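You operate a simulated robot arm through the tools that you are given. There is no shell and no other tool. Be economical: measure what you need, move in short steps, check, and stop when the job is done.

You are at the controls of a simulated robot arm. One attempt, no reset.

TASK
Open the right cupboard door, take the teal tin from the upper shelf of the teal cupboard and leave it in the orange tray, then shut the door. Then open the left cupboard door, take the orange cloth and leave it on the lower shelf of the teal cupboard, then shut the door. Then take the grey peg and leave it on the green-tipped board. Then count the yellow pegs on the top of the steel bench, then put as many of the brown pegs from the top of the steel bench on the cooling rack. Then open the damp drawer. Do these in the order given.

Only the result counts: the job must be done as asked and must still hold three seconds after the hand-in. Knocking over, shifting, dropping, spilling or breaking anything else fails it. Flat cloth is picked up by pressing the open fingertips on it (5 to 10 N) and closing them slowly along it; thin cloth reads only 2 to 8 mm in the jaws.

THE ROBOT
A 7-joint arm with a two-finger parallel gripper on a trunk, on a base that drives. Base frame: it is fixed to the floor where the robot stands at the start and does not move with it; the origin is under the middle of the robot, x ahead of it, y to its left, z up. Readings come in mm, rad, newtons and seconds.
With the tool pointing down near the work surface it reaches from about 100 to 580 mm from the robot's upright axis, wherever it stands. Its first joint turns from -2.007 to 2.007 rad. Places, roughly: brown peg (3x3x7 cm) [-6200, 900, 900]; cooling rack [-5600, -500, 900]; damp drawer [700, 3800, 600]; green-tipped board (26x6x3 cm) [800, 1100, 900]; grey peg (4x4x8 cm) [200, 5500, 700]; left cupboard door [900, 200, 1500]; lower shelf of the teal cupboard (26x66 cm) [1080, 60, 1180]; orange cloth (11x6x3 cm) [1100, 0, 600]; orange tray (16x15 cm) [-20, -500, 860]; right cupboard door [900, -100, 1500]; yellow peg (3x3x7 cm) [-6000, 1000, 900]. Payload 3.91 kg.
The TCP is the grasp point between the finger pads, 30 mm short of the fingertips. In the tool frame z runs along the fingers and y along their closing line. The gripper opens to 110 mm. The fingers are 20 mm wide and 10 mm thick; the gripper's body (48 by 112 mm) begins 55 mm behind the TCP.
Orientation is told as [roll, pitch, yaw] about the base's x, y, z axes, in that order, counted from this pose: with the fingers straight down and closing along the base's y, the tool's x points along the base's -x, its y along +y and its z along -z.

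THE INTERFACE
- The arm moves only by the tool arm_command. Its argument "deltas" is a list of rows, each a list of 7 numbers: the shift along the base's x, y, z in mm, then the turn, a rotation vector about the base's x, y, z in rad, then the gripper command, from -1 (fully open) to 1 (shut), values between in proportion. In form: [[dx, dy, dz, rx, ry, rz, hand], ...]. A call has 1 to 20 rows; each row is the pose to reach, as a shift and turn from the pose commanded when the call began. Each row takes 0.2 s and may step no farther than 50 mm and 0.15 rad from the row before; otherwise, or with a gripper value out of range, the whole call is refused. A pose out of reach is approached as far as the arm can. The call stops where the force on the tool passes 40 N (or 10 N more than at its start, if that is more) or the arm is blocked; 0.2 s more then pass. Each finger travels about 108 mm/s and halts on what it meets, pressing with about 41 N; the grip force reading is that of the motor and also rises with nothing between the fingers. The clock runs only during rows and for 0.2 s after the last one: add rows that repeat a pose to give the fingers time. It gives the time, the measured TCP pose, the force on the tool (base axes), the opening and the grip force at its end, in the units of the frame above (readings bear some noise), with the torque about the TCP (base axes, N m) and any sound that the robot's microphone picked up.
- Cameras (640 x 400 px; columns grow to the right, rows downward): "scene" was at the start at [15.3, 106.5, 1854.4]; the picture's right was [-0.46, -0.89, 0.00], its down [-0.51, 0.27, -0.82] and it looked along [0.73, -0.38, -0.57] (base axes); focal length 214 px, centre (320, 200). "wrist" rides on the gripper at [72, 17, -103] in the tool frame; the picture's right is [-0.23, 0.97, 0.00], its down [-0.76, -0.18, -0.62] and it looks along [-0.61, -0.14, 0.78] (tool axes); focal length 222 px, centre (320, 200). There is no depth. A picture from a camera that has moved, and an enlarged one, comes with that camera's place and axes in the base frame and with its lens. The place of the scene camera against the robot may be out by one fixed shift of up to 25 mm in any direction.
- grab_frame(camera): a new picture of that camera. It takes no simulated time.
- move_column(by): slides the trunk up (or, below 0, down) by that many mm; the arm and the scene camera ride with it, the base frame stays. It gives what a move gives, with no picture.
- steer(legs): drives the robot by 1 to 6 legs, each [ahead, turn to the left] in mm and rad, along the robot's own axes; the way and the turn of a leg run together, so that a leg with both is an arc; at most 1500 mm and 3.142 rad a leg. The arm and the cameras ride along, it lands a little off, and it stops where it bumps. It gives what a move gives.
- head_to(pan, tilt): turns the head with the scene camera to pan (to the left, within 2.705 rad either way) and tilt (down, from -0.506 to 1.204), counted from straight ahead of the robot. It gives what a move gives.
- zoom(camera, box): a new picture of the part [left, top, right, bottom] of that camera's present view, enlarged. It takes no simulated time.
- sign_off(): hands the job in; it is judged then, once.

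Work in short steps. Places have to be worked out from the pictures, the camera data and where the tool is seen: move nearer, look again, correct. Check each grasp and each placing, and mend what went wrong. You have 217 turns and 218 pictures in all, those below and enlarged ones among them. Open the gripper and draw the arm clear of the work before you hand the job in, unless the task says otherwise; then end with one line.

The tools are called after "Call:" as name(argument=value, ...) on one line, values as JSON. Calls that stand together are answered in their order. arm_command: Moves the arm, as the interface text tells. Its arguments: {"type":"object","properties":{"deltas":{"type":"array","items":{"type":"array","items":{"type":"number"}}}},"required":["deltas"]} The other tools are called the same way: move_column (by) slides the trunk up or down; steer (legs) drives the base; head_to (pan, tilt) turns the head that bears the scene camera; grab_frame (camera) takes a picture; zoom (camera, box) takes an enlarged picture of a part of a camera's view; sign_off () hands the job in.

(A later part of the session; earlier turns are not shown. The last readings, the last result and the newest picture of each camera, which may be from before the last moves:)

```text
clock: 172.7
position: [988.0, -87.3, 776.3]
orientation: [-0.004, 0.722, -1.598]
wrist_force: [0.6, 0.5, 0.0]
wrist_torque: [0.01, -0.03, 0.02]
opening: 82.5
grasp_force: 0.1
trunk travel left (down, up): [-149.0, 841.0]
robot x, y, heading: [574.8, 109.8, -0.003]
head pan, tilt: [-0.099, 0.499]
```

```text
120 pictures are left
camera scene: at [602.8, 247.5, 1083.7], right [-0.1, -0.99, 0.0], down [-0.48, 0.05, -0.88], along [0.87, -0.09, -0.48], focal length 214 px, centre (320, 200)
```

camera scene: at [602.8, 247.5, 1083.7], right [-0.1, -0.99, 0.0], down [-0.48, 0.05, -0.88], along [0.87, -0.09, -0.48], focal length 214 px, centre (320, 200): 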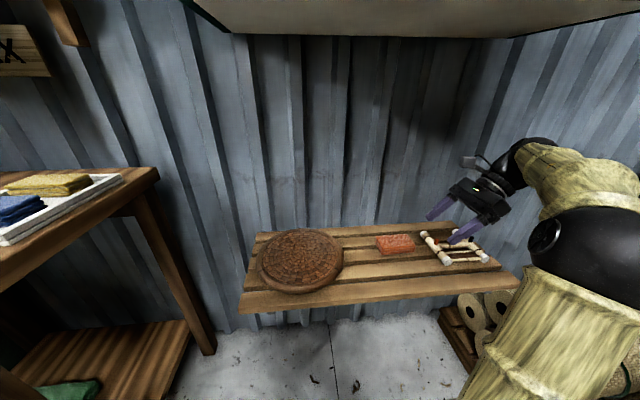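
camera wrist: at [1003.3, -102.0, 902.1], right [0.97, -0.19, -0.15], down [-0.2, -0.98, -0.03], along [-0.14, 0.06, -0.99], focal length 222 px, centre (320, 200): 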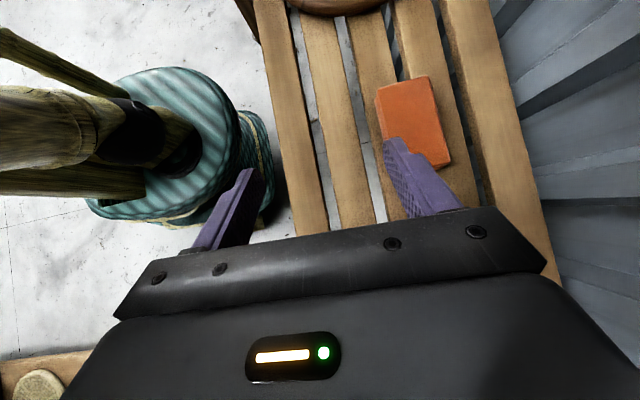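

The cloth centre is about (1096, -10), its long axis turned about 5°. I'll align above it with the closing line matched, lower 90 mm, and look again.

Call:
arm_command(deltas=[[35, 20, 0, 0, 0, 0.03, -0.5], [70, 42, 0, 0, 0, 0.07, -0.5], [108, 62, 0, 0, 0, 0.11, -0.5], [108, 62, 0, 0, 0, 0.11, -0.5]])

Call:
move_column(by=-90)

Call:
grab_frame(camera="wrist")

Call:
zoom(camera="scene", box=[320, 150, 560, 300])

```text
clock: 173.7
position: [1097.1, -24.2, 776.8]
orientation: [-0.005, 0.719, -1.487]
wrist_force: [-0.3, 0.5, -0.7]
wrist_torque: [0.0, 0.01, 0.0]
opening: 82.7
grasp_force: 0.0
trunk travel left (down, up): [-149.0, 841.0]
robot x, y, heading: [575.7, 108.3, -0.006]
head pan, tilt: [-0.099, 0.499]
```

```text
clock: 174.9
position: [1096.2, -24.8, 687.5]
orientation: [-0.004, 0.722, -1.487]
wrist_force: [1.2, 0.9, -0.5]
wrist_torque: [-0.01, 0.0, -0.01]
opening: 82.6
grasp_force: 0.2
trunk travel left (down, up): [-59.0, 931.0]
robot x, y, heading: [576.4, 109.5, -0.008]
head pan, tilt: [-0.099, 0.499]
```

```text
119 pictures are left
camera wrist: at [1113.8, -37.4, 811.9], right [0.98, -0.09, -0.15], down [-0.09, -1.0, -0.03], along [-0.15, 0.05, -0.99], focal length 222 px, centre (320, 200)
```

wrist: 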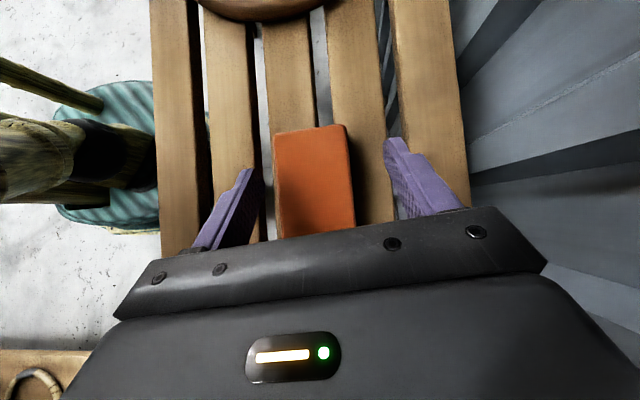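

```text
2.67 times, centred on (440, 225) of scene
camera zoom: at [602.8, 247.5, 993.8], right [-0.1, -0.99, 0.0], down [-0.48, 0.05, -0.88], along [0.87, -0.09, -0.48], focal length 572 px, centre (0, 133)
```

zoom: 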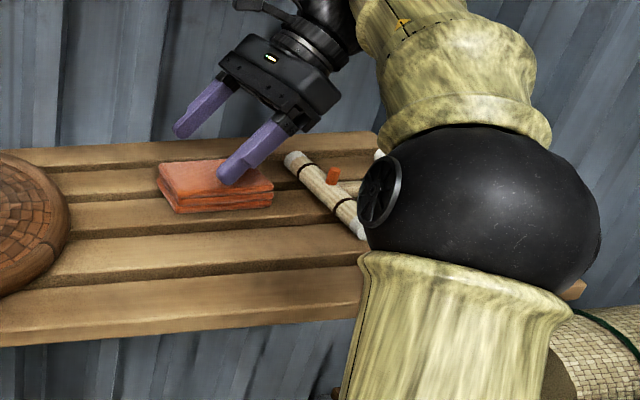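

The block centre refines to (1083, -20), with its top near z 615. I'll shift x by -13, y by -7, and descend gradually with the arm.

Call:
arm_command(deltas=[[-13, -7, 0, 0, 0, 0, -0.5], [-13, -7, -15, 0, 0, 0, -0.5], [-13, -7, -30, 0, 0, 0, -0.5], [-13, -7, -42, 0, 0, 0, -0.5], [-13, -7, -50, 0, 0, 0, -0.5]])

Call:
grab_frame(camera="wrist")

Call:
zoom(camera="scene", box=[320, 150, 560, 300])

```text
clock: 176.1
position: [1082.2, -32.5, 650.3]
orientation: [0.014, 0.719, -1.476]
wrist_force: [3.3, -5.2, 19.1]
wrist_torque: [0.0, 0.76, 0.3]
opening: 80.9
grasp_force: 0.0
trunk travel left (down, up): [-59.0, 931.0]
robot x, y, heading: [570.1, 112.5, -0.01]
head pan, tilt: [-0.099, 0.499]
stopped in row 5: the force on the tool passed its limit (the readings are from after the stop); the commanded pose is now the measured one
```

```text
117 pictures are left
camera wrist: at [1097.0, -44.4, 775.1], right [0.99, -0.09, -0.14], down [-0.09, -1.0, -0.03], along [-0.14, 0.05, -0.99], focal length 222 px, centre (320, 200)
```

wrist: 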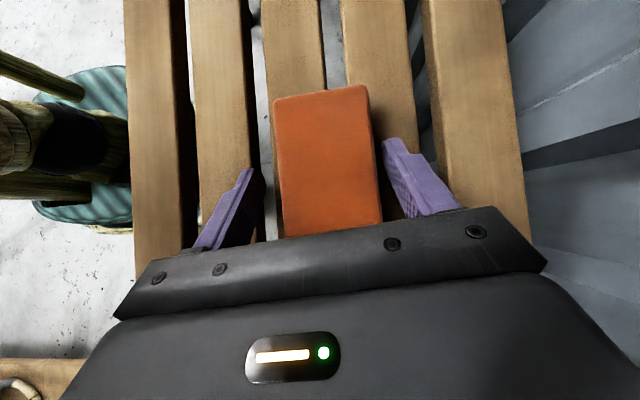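

```text
2.67 times, centred on (440, 225) of scene
camera zoom: at [602.0, 247.5, 994.0], right [-0.11, -0.99, 0.0], down [-0.48, 0.05, -0.88], along [0.87, -0.09, -0.48], focal length 572 px, centre (0, 133)
```

zoom: 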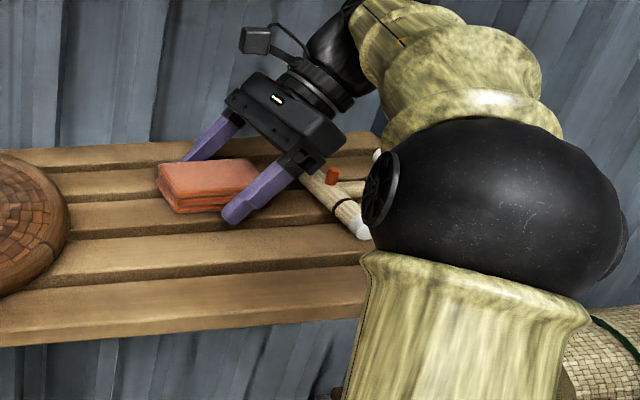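

Contact at TCP z=650 means the slats are at z≈620, so the block spans about 620–650 and the fingers already straddle it. I'll raise 3 mm, centre and close slowly.

Call:
arm_command(deltas=[[3, 0, 3, 0, 0, 0, -0.5], [3, 0, 3, 0, 0, 0, -0.3], [3, 0, 3, 0, 0, 0, -0.15], [3, 0, 3, 0, 0, 0, 0.0], [3, 0, 3, 0, 0, 0, 0.3], [3, 0, 3, 0, 0, 0, 0.6], [3, 0, 3, 0, 0, 0, 0.6]])

Call:
grab_frame(camera="wrist")

```text
clock: 177.7
position: [1085.9, -33.2, 649.3]
orientation: [0.009, 0.719, -1.481]
wrist_force: [-0.4, 0.5, -0.1]
wrist_torque: [0.0, -0.02, -0.05]
opening: 59.7
grasp_force: 41.3
trunk travel left (down, up): [-59.0, 931.0]
robot x, y, heading: [575.9, 110.3, -0.006]
head pan, tilt: [-0.099, 0.499]
```

```text
115 pictures are left
camera wrist: at [1101.1, -45.0, 775.4], right [0.99, -0.09, -0.14], down [-0.09, -1.0, -0.03], along [-0.14, 0.05, -0.99], focal length 222 px, centre (320, 200)
```

wrist: 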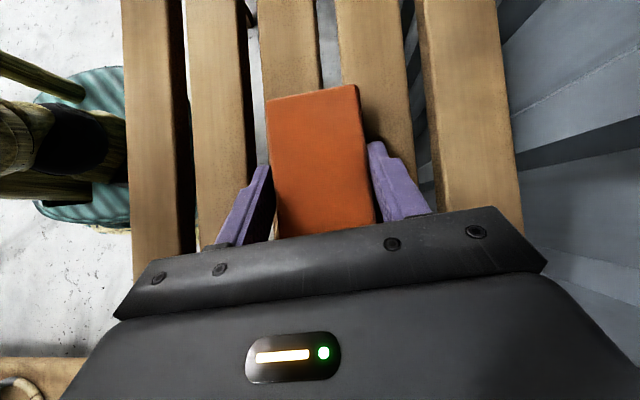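

The block is gripped (59.7 mm). I'll lift 90 mm with the trunk, back the robot away, and check.

Call:
move_column(by=90)

Call:
steer(legs=[[-380, 0]])

Call:
grab_frame(camera="wrist")

Call:
move_column(by=400)

Call:
grab_frame(camera="scene")

```text
clock: 178.9
position: [1085.7, -32.2, 739.0]
orientation: [0.008, 0.718, -1.48]
wrist_force: [1.1, 0.0, -0.2]
wrist_torque: [-0.01, 0.0, 0.0]
opening: 60.1
grasp_force: 41.2
trunk travel left (down, up): [-149.0, 841.0]
robot x, y, heading: [571.7, 107.7, -0.003]
head pan, tilt: [-0.099, 0.499]
```

```text
clock: 181.4
position: [697.6, -30.0, 739.8]
orientation: [0.009, 0.719, -1.481]
wrist_force: [0.1, -0.1, -0.8]
wrist_torque: [0.0, -0.01, -0.03]
opening: 59.2
grasp_force: 40.5
trunk travel left (down, up): [-149.0, 841.0]
robot x, y, heading: [182.5, 111.7, -0.008]
head pan, tilt: [-0.099, 0.499]
```

```text
114 pictures are left
camera wrist: at [711.2, -42.8, 865.3], right [0.99, -0.09, -0.14], down [-0.09, -0.99, -0.03], along [-0.14, 0.05, -0.99], focal length 222 px, centre (320, 200)
```

wrist: 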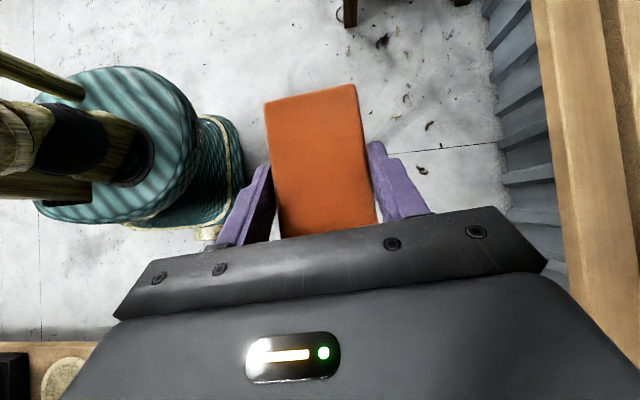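

```text
clock: 185.2
position: [696.4, -30.6, 1139.6]
orientation: [0.008, 0.718, -1.481]
wrist_force: [-0.7, 0.0, 0.4]
wrist_torque: [-0.02, 0.0, -0.01]
opening: 59.1
grasp_force: 41.1
trunk travel left (down, up): [-549.0, 441.0]
robot x, y, heading: [182.5, 113.0, -0.009]
head pan, tilt: [-0.099, 0.499]
```

```text
113 pictures are left
camera scene: at [213.2, 249.9, 1483.7], right [-0.11, -0.99, 0.0], down [-0.48, 0.05, -0.88], along [0.87, -0.09, -0.48], focal length 214 px, centre (320, 200)
```

scene: 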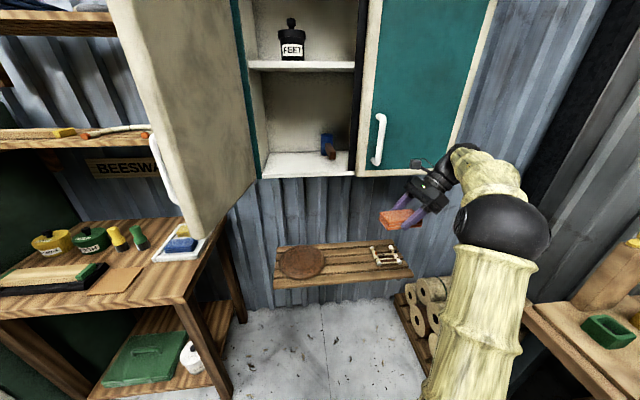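

The cloth is held flat. I'll yaw the tool back to forward (-1.48 rad), moving left at the same time.

Call:
arm_command(deltas=[[-10, 12, 5, 0, 0, -0.14, 0.6], [-20, 25, 10, 0, 0, -0.28, 0.6], [-30, 40, 15, 0, 0, -0.42, 0.6], [-40, 55, 20, 0, 0, -0.56, 0.6], [-50, 70, 25, 0, 0, -0.7, 0.6], [-60, 85, 30, 0, 0, -0.84, 0.6], [-70, 100, 35, 0, 0, -0.98, 0.6], [-75, 115, 40, 0, 0, -1.12, 0.6], [-75, 130, 50, 0, 0, -1.26, 0.6], [-75, 140, 60, 0, 0, -1.38, 0.6], [-75, 140, 70, 0, 0, -1.48, 0.6], [-75, 140, 80, 0, 0, -1.48, 0.6]])

Call:
grab_frame(camera="wrist")

Call:
grab_frame(camera="scene")

```text
clock: 187.8
position: [620.6, 108.9, 1219.3]
orientation: [0.008, 0.719, -2.962]
wrist_force: [0.3, 0.1, 0.8]
wrist_torque: [0.0, -0.03, 0.02]
opening: 59.0
grasp_force: 40.7
trunk travel left (down, up): [-549.0, 441.0]
robot x, y, heading: [185.7, 113.4, -0.007]
head pan, tilt: [-0.099, 0.499]
```

```text
112 pictures are left
camera wrist: at [607.8, 91.0, 1345.1], right [0.0, -0.99, -0.14], down [-1.0, 0.0, -0.03], along [0.03, 0.14, -0.99], focal length 222 px, centre (320, 200)
```

wrist: 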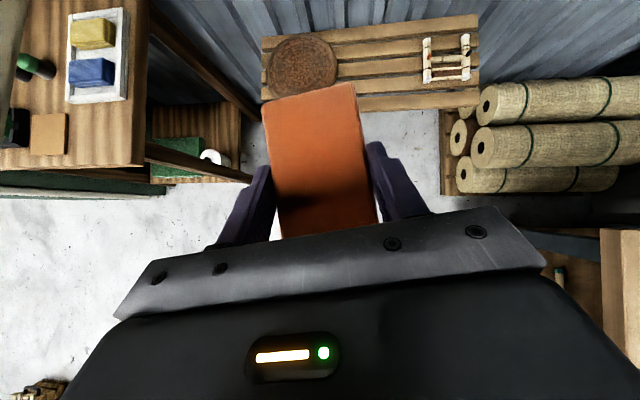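

```text
111 pictures are left
camera scene: at [213.1, 250.0, 1483.7], right [-0.11, -0.99, 0.0], down [-0.48, 0.05, -0.88], along [0.87, -0.09, -0.48], focal length 214 px, centre (320, 200)
```

scene: 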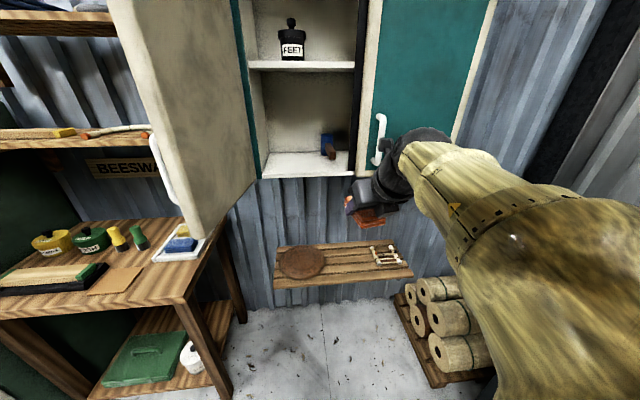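

Now the tool points forward-down with the cloth flat. I'll raise and move left to y≈240, drive nearer, then view the lower shelf from the wrist camera.

Call:
arm_command(deltas=[[0, 30, 0, 0, 0, -0.08, 0.6], [0, 65, 0, 0, 0, -0.17, 0.6], [0, 100, 0, 0, 0, -0.17, 0.6], [0, 130, 0, 0, 0, -0.17, 0.6], [0, 130, 0, 0, 0, -0.17, 0.6]])

Call:
move_column(by=80)

Call:
steer(legs=[[200, 0]])

Call:
grab_frame(camera="wrist")

Call:
grab_frame(camera="scene")

```text
clock: 189.0
position: [660.0, 218.3, 1219.7]
orientation: [-0.006, 0.712, -3.13]
wrist_force: [0.9, 0.9, -1.2]
wrist_torque: [0.01, 0.03, 0.0]
opening: 59.0
grasp_force: 40.8
out of reach, approached as far as the arm can: row 2, 3, 4, 5
trunk travel left (down, up): [-549.0, 441.0]
robot x, y, heading: [187.3, 113.0, -0.001]
head pan, tilt: [-0.099, 0.499]
```

```text
clock: 190.2
position: [659.4, 217.3, 1300.5]
orientation: [-0.005, 0.716, -3.131]
wrist_force: [0.7, -0.1, -0.7]
wrist_torque: [0.0, 0.03, 0.0]
opening: 59.4
grasp_force: 41.0
trunk travel left (down, up): [-629.0, 361.0]
robot x, y, heading: [185.3, 113.6, -0.007]
head pan, tilt: [-0.099, 0.499]
```

```text
clock: 191.8
position: [862.7, 217.2, 1299.6]
orientation: [-0.005, 0.713, -3.13]
wrist_force: [-0.1, -0.1, -0.9]
wrist_torque: [0.03, 0.01, 0.01]
opening: 59.0
grasp_force: 40.6
trunk travel left (down, up): [-629.0, 361.0]
robot x, y, heading: [389.5, 111.9, -0.004]
head pan, tilt: [-0.099, 0.499]
```

```text
110 pictures are left
camera wrist: at [849.0, 199.5, 1425.3], right [-0.16, -0.98, -0.15], down [-0.99, 0.16, -0.03], along [0.05, 0.15, -0.99], focal length 222 px, centre (320, 200)
```

wrist: 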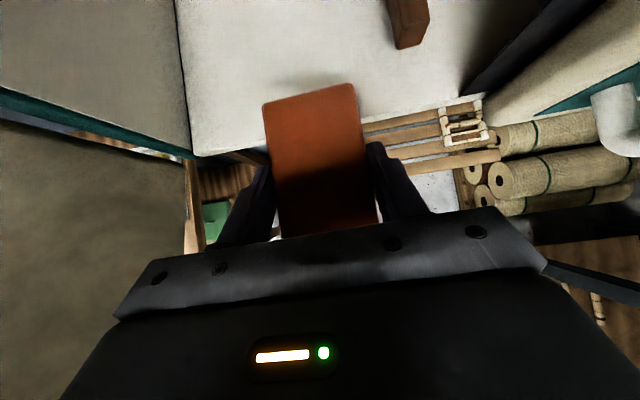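

```text
109 pictures are left
camera scene: at [417.4, 248.8, 1563.7], right [-0.1, -0.99, 0.0], down [-0.48, 0.05, -0.88], along [0.87, -0.09, -0.48], focal length 214 px, centre (320, 200)
```

scene: 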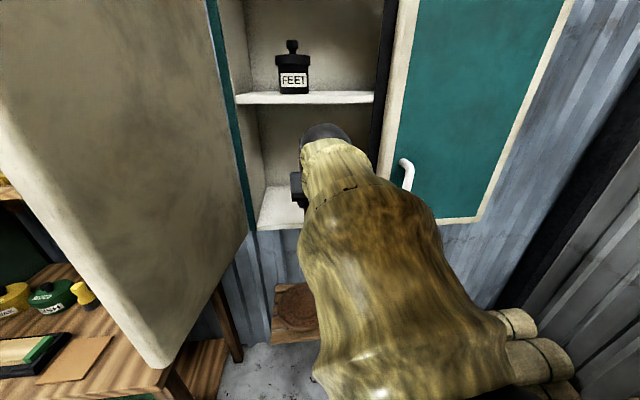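

The shelf front edge is visible; its surface is around z 1190–1218, and the mallet handle is at y≈134. I'll lower 25 mm and drive in 150 mm.

Call:
move_column(by=-25)

Call:
steer(legs=[[75, 0]])

Call:
grab_frame(camera="wrist")

Call:
grab_frame(camera="scene")

```text
clock: 192.5
position: [862.7, 217.0, 1274.6]
orientation: [-0.005, 0.716, -3.132]
wrist_force: [0.1, 0.0, -0.2]
wrist_torque: [-0.02, -0.01, -0.02]
opening: 59.2
grasp_force: 41.2
trunk travel left (down, up): [-604.0, 386.0]
robot x, y, heading: [388.7, 110.5, -0.008]
head pan, tilt: [-0.099, 0.499]
```

```text
clock: 193.5
position: [937.5, 217.3, 1274.4]
orientation: [-0.005, 0.713, -3.128]
wrist_force: [-0.3, 0.1, -1.0]
wrist_torque: [-0.02, 0.05, -0.01]
opening: 59.3
grasp_force: 41.0
trunk travel left (down, up): [-604.0, 386.0]
robot x, y, heading: [459.9, 110.7, -0.006]
head pan, tilt: [-0.099, 0.499]
```

```text
108 pictures are left
camera wrist: at [922.3, 199.8, 1400.2], right [-0.15, -0.98, -0.15], down [-0.99, 0.16, -0.03], along [0.05, 0.15, -0.99], focal length 222 px, centre (320, 200)
```

wrist: 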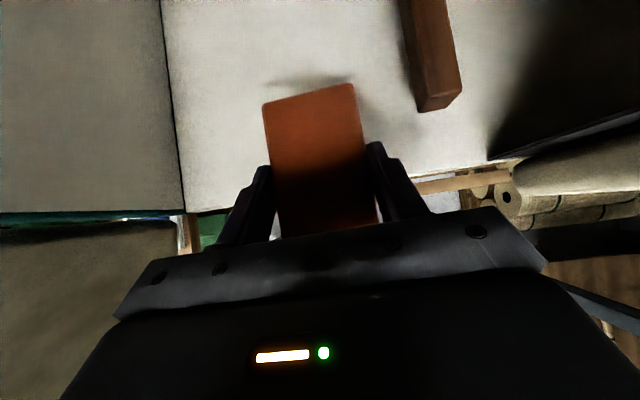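

```text
107 pictures are left
camera scene: at [490.7, 248.5, 1538.7], right [-0.1, -0.99, 0.0], down [-0.48, 0.05, -0.88], along [0.87, -0.09, -0.48], focal length 214 px, centre (320, 200)
```

scene: 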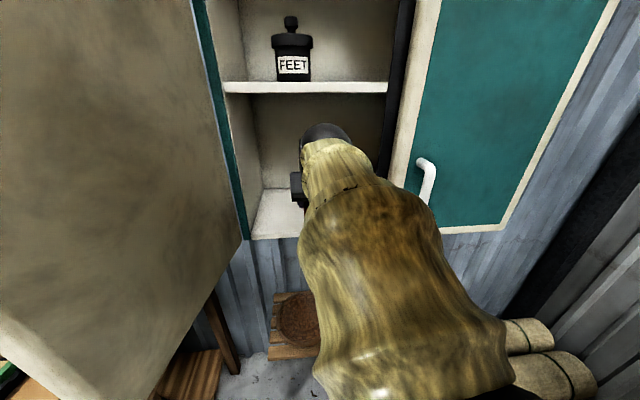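

The shelf front is at x≈936 with its surface at about z 1190–1205. I'll drive 75 mm further in.

Call:
steer(legs=[[75, 0]])

Call:
arm_command(deltas=[[0, 0, -10, 0, 0, 0, 0.6], [0, 0, -20, 0, 0, 0, 0.6], [0, 0, -28, 0, 0, 0, 0.6]])

Call:
grab_frame(camera="wrist")

```text
clock: 194.5
position: [1011.6, 217.8, 1274.9]
orientation: [-0.006, 0.714, -3.126]
wrist_force: [0.5, 0.3, -0.8]
wrist_torque: [0.0, 0.03, 0.03]
opening: 59.0
grasp_force: 40.4
trunk travel left (down, up): [-604.0, 386.0]
robot x, y, heading: [538.8, 113.0, -0.003]
head pan, tilt: [-0.099, 0.499]
```

```text
clock: 195.3
position: [1009.1, 218.3, 1245.9]
orientation: [-0.004, 0.713, -3.126]
wrist_force: [-0.8, 0.4, -1.2]
wrist_torque: [-0.03, 0.01, 0.04]
opening: 59.2
grasp_force: 41.1
trunk travel left (down, up): [-604.0, 386.0]
robot x, y, heading: [533.0, 110.0, 0.0]
head pan, tilt: [-0.099, 0.499]
```

```text
106 pictures are left
camera wrist: at [995.5, 200.6, 1371.8], right [-0.15, -0.98, -0.15], down [-0.99, 0.16, -0.03], along [0.05, 0.15, -0.99], focal length 222 px, centre (320, 200)
```

wrist: 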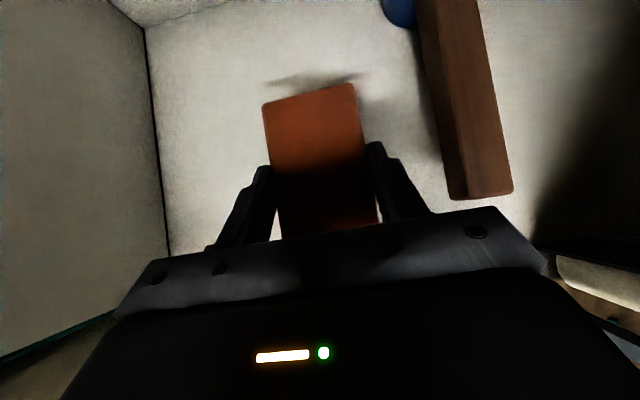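

No contact yet and the shadow is close. I'll descend slowly until contact.

Call:
arm_command(deltas=[[0, 0, -4, 0, 0, 0, 0.6], [0, 0, -8, 0, 0, 0, 0.6], [0, 0, -11, 0, 0, 0, 0.6]])

Call:
arm_command(deltas=[[0, 0, -3, 0, 0, 0, 0.6], [0, 0, -6, 0, 0, 0, 0.6]])

Call:
arm_command(deltas=[[0, 0, -3, 0, 0, 0, 0.6], [0, 0, -5, 0, 0, 0, 0.6]])

```text
clock: 196.1
position: [1009.1, 217.6, 1236.8]
orientation: [-0.005, 0.713, -3.127]
wrist_force: [0.9, -0.9, 0.3]
wrist_torque: [0.01, -0.03, 0.0]
opening: 59.1
grasp_force: 40.9
trunk travel left (down, up): [-604.0, 386.0]
robot x, y, heading: [537.4, 109.4, -0.007]
head pan, tilt: [-0.099, 0.499]
```

```text
clock: 196.7
position: [1008.2, 217.7, 1229.5]
orientation: [-0.004, 0.712, -3.127]
wrist_force: [-0.3, -0.8, -0.4]
wrist_torque: [0.0, -0.02, -0.01]
opening: 59.0
grasp_force: 40.7
trunk travel left (down, up): [-604.0, 386.0]
robot x, y, heading: [536.0, 108.6, -0.006]
head pan, tilt: [-0.099, 0.499]
```

```text
clock: 197.3
position: [1008.6, 218.0, 1225.8]
orientation: [-0.005, 0.716, -3.126]
wrist_force: [0.1, -0.5, -0.3]
wrist_torque: [-0.01, 0.0, 0.04]
opening: 58.8
grasp_force: 41.3
trunk travel left (down, up): [-604.0, 386.0]
robot x, y, heading: [540.4, 110.2, -0.002]
head pan, tilt: [-0.099, 0.499]
```

Still free, so I'll keep descending in small steps.

Call:
arm_command(deltas=[[0, 0, -3, 0, 0, 0, 0.6], [0, 0, -6, 0, 0, 0, 0.6]])

Call:
arm_command(deltas=[[0, 0, -3, 0, 0, 0, 0.6], [0, 0, -6, 0, 0, 0, 0.6]])

Call:
grab_frame(camera="wrist")

```text
clock: 197.9
position: [1009.3, 217.1, 1219.5]
orientation: [-0.005, 0.714, -3.126]
wrist_force: [1.4, -0.3, -0.2]
wrist_torque: [-0.02, 0.02, 0.03]
opening: 59.0
grasp_force: 40.8
trunk travel left (down, up): [-604.0, 386.0]
robot x, y, heading: [536.6, 113.4, -0.006]
head pan, tilt: [-0.099, 0.499]
```

```text
clock: 198.5
position: [1009.7, 218.8, 1214.0]
orientation: [-0.004, 0.715, -3.125]
wrist_force: [0.4, -0.3, -1.2]
wrist_torque: [0.0, 0.01, 0.0]
opening: 59.1
grasp_force: 41.1
trunk travel left (down, up): [-604.0, 386.0]
robot x, y, heading: [536.9, 109.2, -0.007]
head pan, tilt: [-0.099, 0.499]
```

```text
105 pictures are left
camera wrist: at [995.0, 200.4, 1339.3], right [-0.15, -0.98, -0.15], down [-0.99, 0.16, -0.03], along [0.05, 0.15, -0.99], focal length 222 px, centre (320, 200)
```

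wrist: 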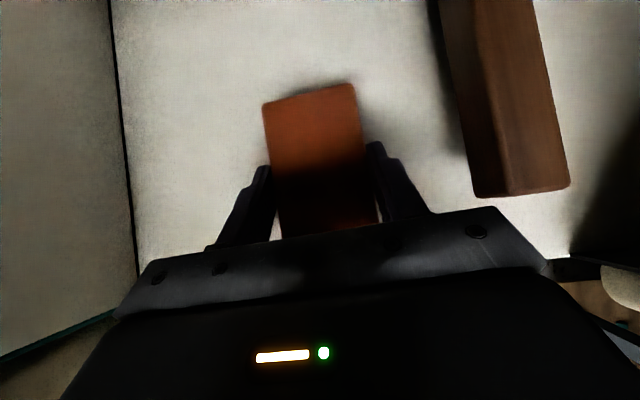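

The shadow is nearly merged with the block. Two more small steps.

Call:
arm_command(deltas=[[0, 0, -3, 0, 0, 0, 0.6], [0, 0, -5, 0, 0, 0, 0.6]])

Call:
arm_command(deltas=[[0, 0, -3, 0, 0, 0, 0.6], [0, 0, -5, 0, 0, 0, 0.6]])

```text
clock: 199.1
position: [1009.9, 219.2, 1208.5]
orientation: [-0.004, 0.715, -3.128]
wrist_force: [0.1, -0.6, -1.2]
wrist_torque: [-0.03, 0.01, -0.01]
opening: 59.2
grasp_force: 40.7
trunk travel left (down, up): [-604.0, 386.0]
robot x, y, heading: [535.1, 112.8, 0.0]
head pan, tilt: [-0.099, 0.499]
```

```text
clock: 199.7
position: [1009.2, 218.3, 1208.1]
orientation: [-0.004, 0.725, -3.125]
wrist_force: [1.9, -0.7, 30.6]
wrist_torque: [-0.63, 0.82, -0.01]
opening: 58.8
grasp_force: 41.5
trunk travel left (down, up): [-604.0, 386.0]
robot x, y, heading: [531.7, 107.7, -0.007]
head pan, tilt: [-0.099, 0.499]
```

Contact: the shelf is at z≈1179. I'll ease up 2 mm, open and retreat up and back.

Call:
arm_command(deltas=[[0, 0, 2, 0, 0, 0, 0.2], [0, 0, 2, 0, 0, 0, 0.0], [0, 0, 2, 0, 0, 0, -0.2], [0, 0, 2, 0, 0, 0, -0.4], [0, 0, 10, 0, 0, 0, -0.4], [0, 0, 30, 0, 0, 0, -0.4], [0, 0, 50, 0, 0, 0, -0.4], [0, 0, 60, 0, 0, 0, -0.4]])

Call:
grab_frame(camera="wrist")

```text
clock: 201.5
position: [1010.1, 218.8, 1263.0]
orientation: [-0.006, 0.712, -3.129]
wrist_force: [0.7, 0.1, 0.5]
wrist_torque: [0.01, 0.01, 0.03]
opening: 76.9
grasp_force: 0.0
trunk travel left (down, up): [-604.0, 386.0]
robot x, y, heading: [536.7, 107.7, -0.007]
head pan, tilt: [-0.099, 0.499]
```

```text
104 pictures are left
camera wrist: at [996.2, 200.6, 1387.9], right [-0.15, -0.98, -0.15], down [-0.99, 0.16, -0.03], along [0.05, 0.15, -0.99], focal length 222 px, centre (320, 200)
```

wrist: 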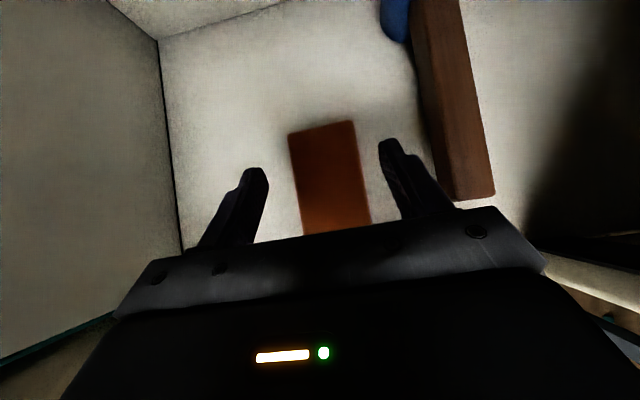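

The cloth rests on the lower shelf. I'll back out, raise, level the tool and close the fingers, ready to push the left door shut from outside.

Call:
steer(legs=[[-340, 0]])

Call:
move_column(by=235)

Call:
arm_command(deltas=[[0, -15, 0, 0, -0.14, 0, 0], [0, -30, 0, 0, -0.28, 0, 0.6], [0, -45, 0, 0, -0.42, 0, 1], [0, -60, 0, 0, -0.56, 0, 1], [0, -75, 0, 0, -0.7, 0, 1], [0, -90, 0, 0, -0.78, 0, 1], [0, -90, 0, 0, -0.78, 0, 1]])

Call:
head_to(pan=0.2, tilt=0.5)

Call:
grab_frame(camera="scene")

```text
clock: 203.8
position: [670.3, 219.7, 1262.7]
orientation: [-0.006, 0.716, -3.128]
wrist_force: [-0.4, -0.1, 0.4]
wrist_torque: [-0.01, 0.02, 0.03]
opening: 77.0
grasp_force: 0.1
trunk travel left (down, up): [-604.0, 386.0]
robot x, y, heading: [196.6, 111.0, -0.005]
head pan, tilt: [-0.099, 0.499]
```

```text
clock: 206.2
position: [670.4, 219.4, 1497.9]
orientation: [-0.006, 0.715, -3.125]
wrist_force: [0.5, 0.6, -0.2]
wrist_torque: [0.01, -0.02, 0.01]
opening: 77.2
grasp_force: 0.0
trunk travel left (down, up): [-839.0, 151.0]
robot x, y, heading: [194.3, 112.0, 0.0]
head pan, tilt: [-0.099, 0.499]
```

```text
clock: 207.8
position: [669.1, 127.0, 1498.0]
orientation: [0.127, 1.497, -2.999]
wrist_force: [0.5, 0.5, 0.0]
wrist_torque: [0.01, -0.03, -0.01]
opening: 0.0
grasp_force: 38.1
out of reach, approached as far as the arm can: row 1, 2, 3, 4
trunk travel left (down, up): [-839.0, 151.0]
robot x, y, heading: [192.5, 109.9, -0.002]
head pan, tilt: [-0.099, 0.499]
```

```text
clock: 208.6
position: [670.2, 127.8, 1497.0]
orientation: [0.126, 1.494, -3.0]
wrist_force: [0.1, -0.3, 0.0]
wrist_torque: [-0.02, 0.0, 0.0]
opening: 0.2
grasp_force: 37.7
trunk travel left (down, up): [-839.0, 151.0]
robot x, y, heading: [194.1, 112.5, -0.008]
head pan, tilt: [0.201, 0.499]
```

```text
103 pictures are left
camera scene: at [222.4, 276.1, 1773.8], right [0.2, -0.98, 0.0], down [-0.47, -0.09, -0.88], along [0.86, 0.17, -0.48], focal length 214 px, centre (320, 200)
```

scene: 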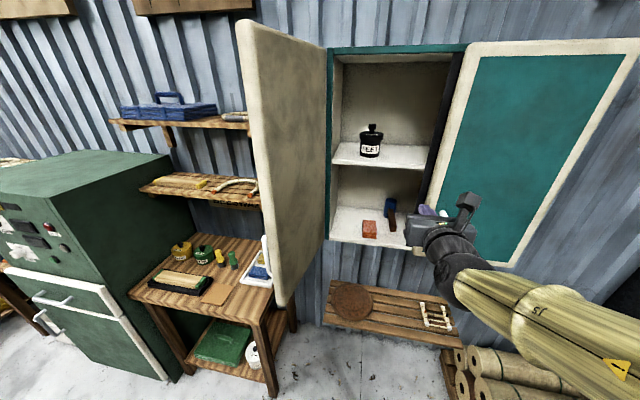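

The cloth sits on the lower shelf with the door open about 100°. I'll relocate the robot to the left, outside the door's swing, with heading +0.2.

Call:
steer(legs=[[-160, 0], [0, 1.2], [400, 0], [0, -1.0]])

Call:
head_to(pan=-0.2, tilt=0.5)

Call:
grab_frame(camera="scene")

Call:
grab_frame(camera="wrist")

```text
clock: 217.7
position: [639.2, 599.2, 1496.7]
orientation: [0.128, 1.495, -2.795]
wrist_force: [-0.1, 0.7, -0.1]
wrist_torque: [0.03, -0.02, 0.04]
opening: 0.0
grasp_force: 37.6
trunk travel left (down, up): [-839.0, 151.0]
robot x, y, heading: [179.3, 486.3, 0.2]
head pan, tilt: [0.201, 0.499]
```

```text
clock: 218.6
position: [639.9, 600.6, 1497.1]
orientation: [0.13, 1.495, -2.792]
wrist_force: [-0.8, 0.6, -0.5]
wrist_torque: [0.02, 0.01, 0.02]
opening: 0.0
grasp_force: 38.2
trunk travel left (down, up): [-839.0, 151.0]
robot x, y, heading: [176.6, 486.1, 0.203]
head pan, tilt: [-0.201, 0.499]
```

```text
102 pictures are left
camera scene: at [177.7, 618.8, 1773.7], right [0.0, -1.0, 0.0], down [-0.48, 0.0, -0.88], along [0.88, 0.0, -0.48], focal length 214 px, centre (320, 200)
```

scene: 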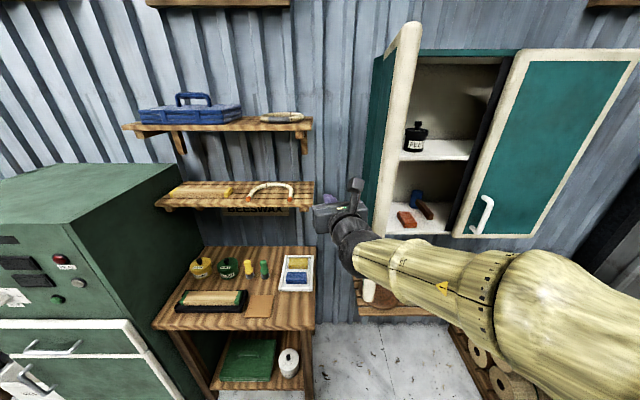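

```text
101 pictures are left
camera wrist: at [546.7, 562.6, 1577.5], right [0.2, -0.96, -0.22], down [-0.7, 0.02, -0.71], along [0.69, 0.29, -0.67], focal length 222 px, centre (320, 200)
```

wrist: 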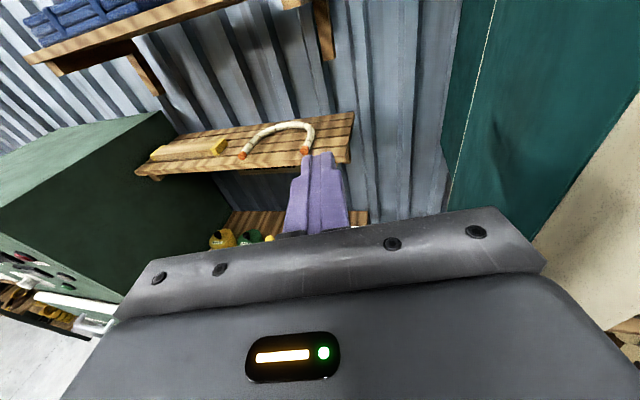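

The gripper is outside the door. I'll rotate the base right to sweep it towards closed.

Call:
steer(legs=[[0, -0.3]])

Call:
steer(legs=[[0, -0.25]])

Call:
grab_frame(camera="scene")

```text
clock: 219.9
position: [649.1, 457.6, 1498.4]
orientation: [0.124, 1.493, -3.098]
wrist_force: [-14.6, 0.2, -8.7]
wrist_torque: [0.26, -0.8, -0.53]
opening: 0.0
grasp_force: 37.4
trunk travel left (down, up): [-839.0, 151.0]
robot x, y, heading: [177.6, 490.1, -0.101]
head pan, tilt: [-0.201, 0.499]
```

```text
clock: 221.2
position: [631.4, 342.5, 1495.8]
orientation: [0.123, 1.492, 2.933]
wrist_force: [-0.2, -0.1, 1.9]
wrist_torque: [0.01, -0.02, 0.01]
opening: 0.0
grasp_force: 37.3
trunk travel left (down, up): [-839.0, 151.0]
robot x, y, heading: [180.6, 486.9, -0.351]
head pan, tilt: [-0.201, 0.499]
```

```text
100 pictures are left
camera scene: at [250.1, 596.9, 1773.7], right [-0.53, -0.85, 0.0], down [-0.41, 0.25, -0.88], along [0.75, -0.46, -0.48], focal length 214 px, centre (320, 200)
```

scene: 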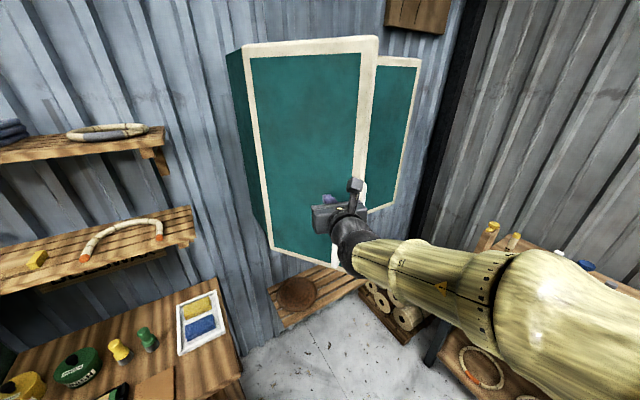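

The door swung partly shut. I'll drive ahead so the fingertips push it home.

Call:
steer(legs=[[200, 0]])

Call:
steer(legs=[[65, 0]])

Call:
grab_frame(camera="scene")

```text
clock: 222.8
position: [820.3, 270.5, 1496.0]
orientation: [0.125, 1.491, 2.934]
wrist_force: [0.3, 0.0, 0.1]
wrist_torque: [-0.01, -0.02, 0.0]
opening: 0.0
grasp_force: 37.3
trunk travel left (down, up): [-839.0, 151.0]
robot x, y, heading: [365.9, 416.9, -0.36]
head pan, tilt: [-0.201, 0.499]
```

```text
clock: 223.8
position: [877.6, 249.3, 1498.5]
orientation: [0.121, 1.495, 2.932]
wrist_force: [-6.5, 0.4, 1.9]
wrist_torque: [-0.02, -0.1, 0.02]
opening: 0.0
grasp_force: 38.0
trunk travel left (down, up): [-839.0, 151.0]
robot x, y, heading: [426.3, 397.0, -0.35]
head pan, tilt: [-0.201, 0.499]
```

```text
99 pictures are left
camera scene: at [495.4, 505.2, 1773.9], right [-0.53, -0.85, 0.0], down [-0.41, 0.25, -0.88], along [0.75, -0.46, -0.48], focal length 214 px, centre (320, 200)
```

scene: 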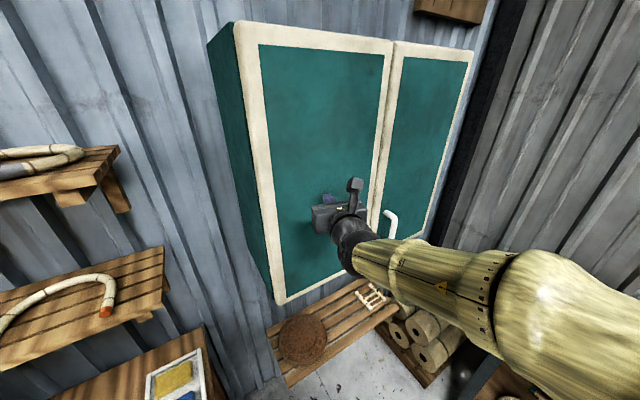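

It looks closed, with light contact. I'll press a few mm more to be sure and read the force.

Call:
arm_command(deltas=[[4, 0, 0, 0, 0, 0, 1], [8, 0, 0, 0, 0, 0, 1], [8, 0, 0, 0, 0, 0, 1]])

Call:
zoom(camera="scene", box=[300, 20, 500, 145])

```text
clock: 224.7
position: [876.7, 249.8, 1498.3]
orientation: [0.085, 1.496, 2.892]
wrist_force: [-29.5, 3.5, 0.9]
wrist_torque: [-0.05, -0.21, 0.08]
opening: 0.2
grasp_force: 37.6
trunk travel left (down, up): [-839.0, 151.0]
robot x, y, heading: [426.4, 393.5, -0.354]
head pan, tilt: [-0.201, 0.499]
stopped in row 3: the force on the tool passed its limit (the readings are from after the stop); the commanded pose is now the measured one
```

```text
3.20 times, centred on (400, 82) of scene
camera zoom: at [488.3, 506.8, 1774.2], right [-0.53, -0.85, 0.0], down [-0.4, 0.25, -0.88], along [0.75, -0.46, -0.47], focal length 686 px, centre (64, 576)
```

zoom: 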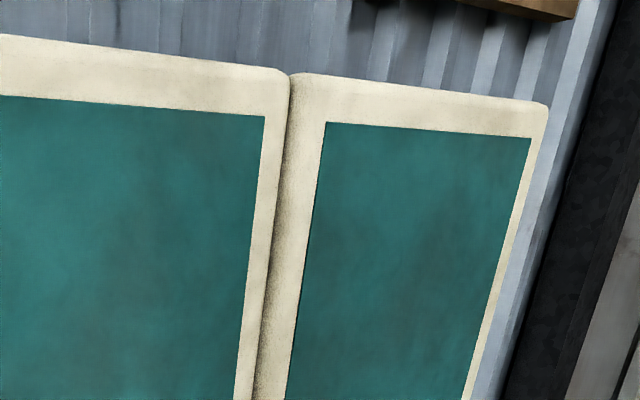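

Both doors are shut. I'll back away, turn to face +y and survey the route to the grey peg near (200, 5500).

Call:
steer(legs=[[-450, 0], [0, 1.925]])

Call:
arm_command(deltas=[[0, -40, -30, 0, 0, 0, 0], [0, -80, -60, 0, 0, 0, 0], [0, -110, -100, 0, 0, 0, -1]])

Call:
head_to(pan=0.0, tilt=0.25)

Call:
grab_frame(camera="scene")

```text
clock: 232.0
position: [-6.6, 1034.0, 1495.5]
orientation: [0.108, 1.49, -1.462]
wrist_force: [0.7, -0.2, -0.4]
wrist_torque: [0.0, -0.01, -0.04]
opening: 0.3
grasp_force: 38.2
trunk travel left (down, up): [-839.0, 151.0]
robot x, y, heading: [4.0, 550.3, 1.549]
head pan, tilt: [-0.201, 0.499]
```

```text
clock: 232.8
position: [-14.3, 999.1, 1451.6]
orientation: [0.109, 1.488, -1.462]
wrist_force: [0.5, -0.3, -0.5]
wrist_torque: [0.0, 0.05, 0.0]
opening: 110.1
grasp_force: 0.0
out of reach, approached as far as the arm can: row 1, 2, 3
trunk travel left (down, up): [-839.0, 151.0]
robot x, y, heading: [4.9, 549.7, 1.549]
head pan, tilt: [-0.201, 0.499]
```

```text
clock: 233.6
position: [-13.4, 999.9, 1450.4]
orientation: [0.106, 1.49, -1.463]
wrist_force: [0.0, -0.4, 0.6]
wrist_torque: [-0.01, -0.01, 0.05]
opening: 109.8
grasp_force: 0.0
trunk travel left (down, up): [-839.0, 151.0]
robot x, y, heading: [2.0, 552.1, 1.548]
head pan, tilt: [0.0, 0.25]
```

```text
97 pictures are left
camera scene: at [-150.2, 582.8, 1796.8], right [1.0, -0.02, 0.0], down [-0.01, -0.25, -0.97], along [0.02, 0.97, -0.25], focal length 214 px, centre (320, 200)
```

scene: 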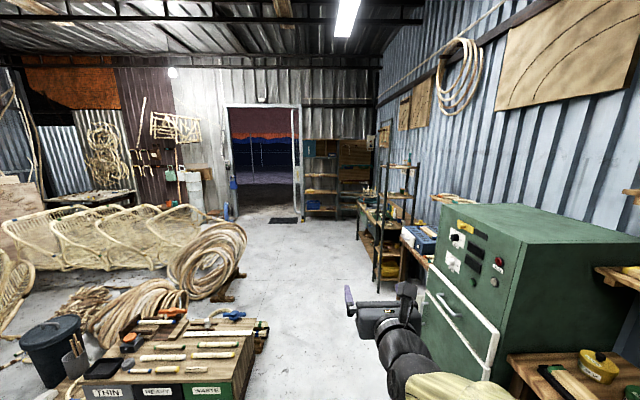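

The corridor straight along +y is clear: table edge x≈-450 on the left, cabinet face x≈750 on the right. I'll drive about 3.6 m and look.

Call:
steer(legs=[[1500, 0], [1500, 0], [600, 0]])

Call:
grab_frame(camera="scene")

Call:
head_to(pan=-1.2, tilt=0.45)

Call:
grab_frame(camera="scene")

```text
clock: 250.9
position: [117.4, 4578.3, 1451.2]
orientation: [0.106, 1.488, -1.507]
wrist_force: [-0.4, 0.6, 0.3]
wrist_torque: [-0.02, -0.01, 0.01]
opening: 109.9
grasp_force: 0.1
trunk travel left (down, up): [-839.0, 151.0]
robot x, y, heading: [116.6, 4129.9, 1.513]
head pan, tilt: [0.0, 0.25]
```

```text
96 pictures are left
camera scene: at [-36.0, 4166.8, 1796.8], right [1.0, -0.06, 0.0], down [-0.02, -0.25, -0.97], along [0.06, 0.97, -0.25], focal length 214 px, centre (320, 200)
```

scene: 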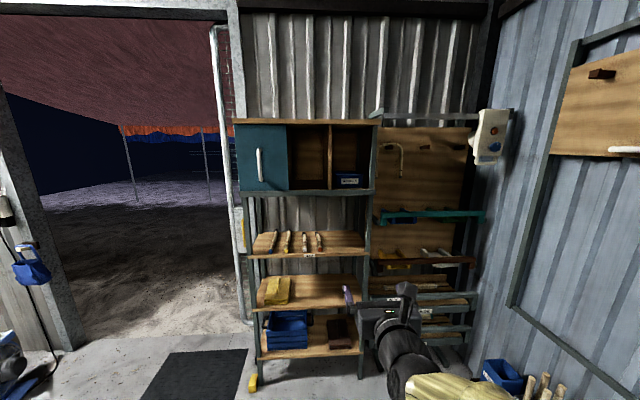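

```text
clock: 252.3
position: [118.6, 4576.3, 1451.1]
orientation: [0.107, 1.488, -1.503]
wrist_force: [-0.1, 0.7, 0.9]
wrist_torque: [0.0, -0.01, -0.06]
opening: 110.3
grasp_force: 0.0
trunk travel left (down, up): [-839.0, 151.0]
robot x, y, heading: [117.8, 4127.1, 1.511]
head pan, tilt: [-1.201, 0.45]
```

```text
95 pictures are left
camera scene: at [45.6, 4100.5, 1778.2], right [0.3, -0.95, 0.0], down [-0.41, -0.13, -0.9], along [0.86, 0.27, -0.44], focal length 214 px, centre (320, 200)
```

scene: 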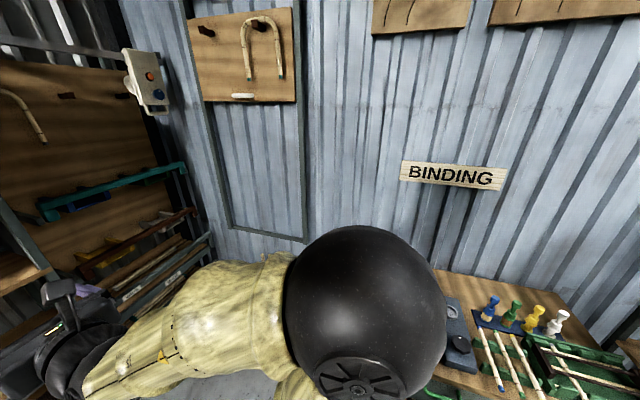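

The shelf unit at the far end holds peg-like items. I'll face it and zoom in.

Call:
head_to(pan=0.0, tilt=0.4)

Call:
zoom(camera="scene", box=[230, 130, 390, 230])

Call:
zoom(camera="scene", box=[230, 220, 390, 320])

```text
clock: 253.7
position: [117.3, 4576.6, 1451.6]
orientation: [0.107, 1.489, -1.504]
wrist_force: [0.1, -0.3, -0.3]
wrist_torque: [-0.02, 0.0, 0.02]
opening: 109.9
grasp_force: 0.1
trunk travel left (down, up): [-839.0, 151.0]
robot x, y, heading: [118.9, 4127.5, 1.509]
head pan, tilt: [0.0, 0.4]
```

```text
4.00 times, centred on (310, 180) of scene
camera zoom: at [-36.1, 4165.1, 1782.9], right [1.0, -0.06, 0.0], down [-0.02, -0.39, -0.92], along [0.06, 0.92, -0.39], focal length 858 px, centre (360, 280)
```

zoom: 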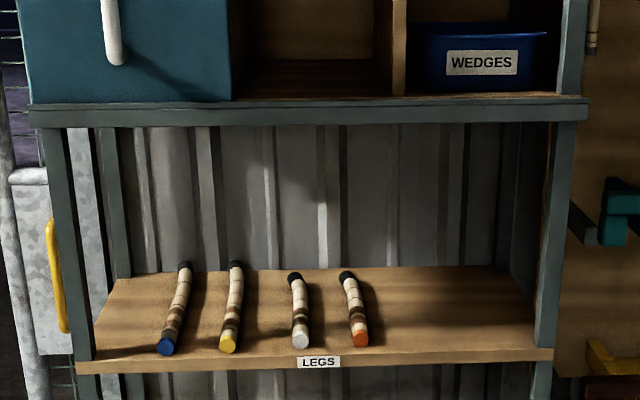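

```text
4.00 times, centred on (310, 270) of scene
camera zoom: at [-36.1, 4165.1, 1782.9], right [1.0, -0.06, 0.0], down [-0.02, -0.39, -0.92], along [0.06, 0.92, -0.39], focal length 858 px, centre (360, -80)
```

zoom: 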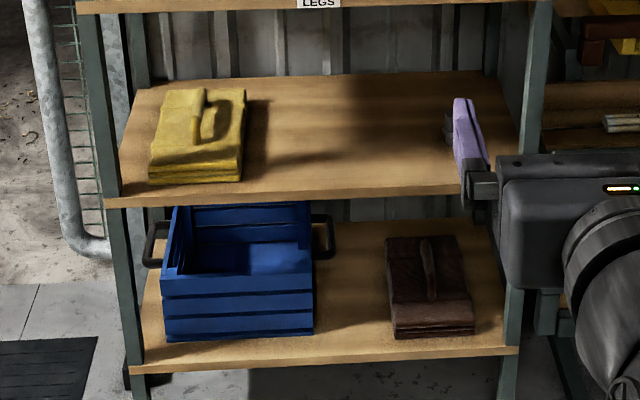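

Something grey sits behind the gripper on the middle shelf, near (233, 5575, 700). I'll lower the trunk to that height, approach partway and look.

Call:
move_column(by=-400)

Call:
move_column(by=-250)

Call:
steer(legs=[[500, 0]])

Call:
grab_frame(camera="wrist")

Call:
grab_frame(camera="scene")

```text
clock: 257.5
position: [117.4, 4579.0, 1046.9]
orientation: [0.13, 1.479, -1.483]
wrist_force: [-0.3, -0.3, 0.7]
wrist_torque: [0.02, 0.0, -0.01]
opening: 110.0
grasp_force: 0.0
trunk travel left (down, up): [-439.0, 551.0]
robot x, y, heading: [116.0, 4127.2, 1.514]
head pan, tilt: [0.0, 0.4]
```

```text
clock: 260.1
position: [117.9, 4590.4, 780.9]
orientation: [0.192, 1.413, -1.432]
wrist_force: [-1.1, -0.3, -3.2]
wrist_torque: [0.26, 0.0, -0.11]
opening: 109.8
grasp_force: 0.0
trunk travel left (down, up): [-189.0, 801.0]
robot x, y, heading: [115.8, 4128.0, 1.509]
head pan, tilt: [0.0, 0.4]
```

```text
clock: 263.1
position: [148.9, 5098.1, 774.5]
orientation: [0.197, 1.426, -1.418]
wrist_force: [0.3, 0.2, -1.4]
wrist_torque: [-0.01, -0.02, 0.0]
opening: 110.1
grasp_force: 0.0
trunk travel left (down, up): [-189.0, 801.0]
robot x, y, heading: [149.7, 4639.4, 1.508]
head pan, tilt: [0.0, 0.4]
```

```text
92 pictures are left
camera wrist: at [157.2, 5006.8, 862.7], right [0.98, -0.07, -0.2], down [-0.19, -0.72, -0.67], along [-0.09, 0.69, -0.72], focal length 222 px, centre (320, 200)
```

wrist: 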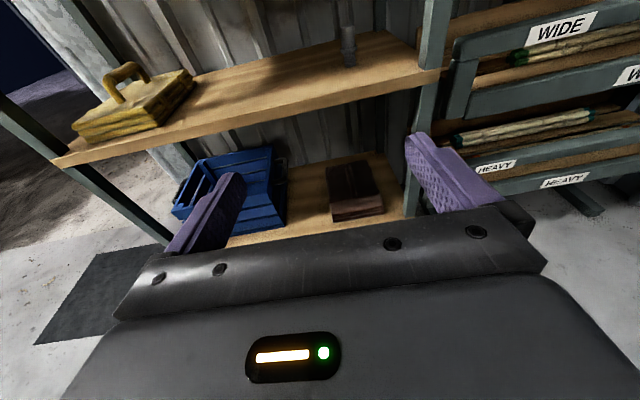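

```text
91 pictures are left
camera scene: at [-3.6, 4675.8, 1133.2], right [1.0, -0.06, 0.0], down [-0.02, -0.39, -0.92], along [0.06, 0.92, -0.39], focal length 214 px, centre (320, 200)
```

scene: 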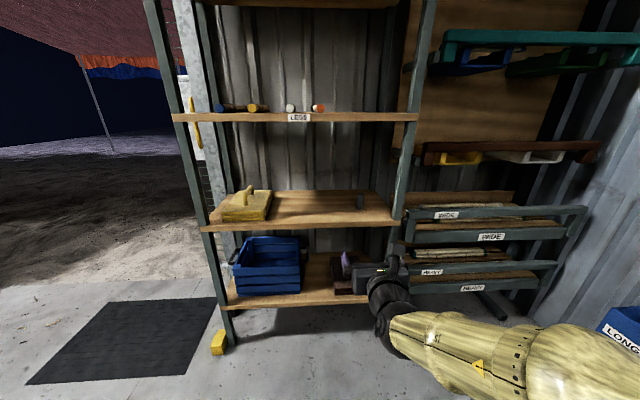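

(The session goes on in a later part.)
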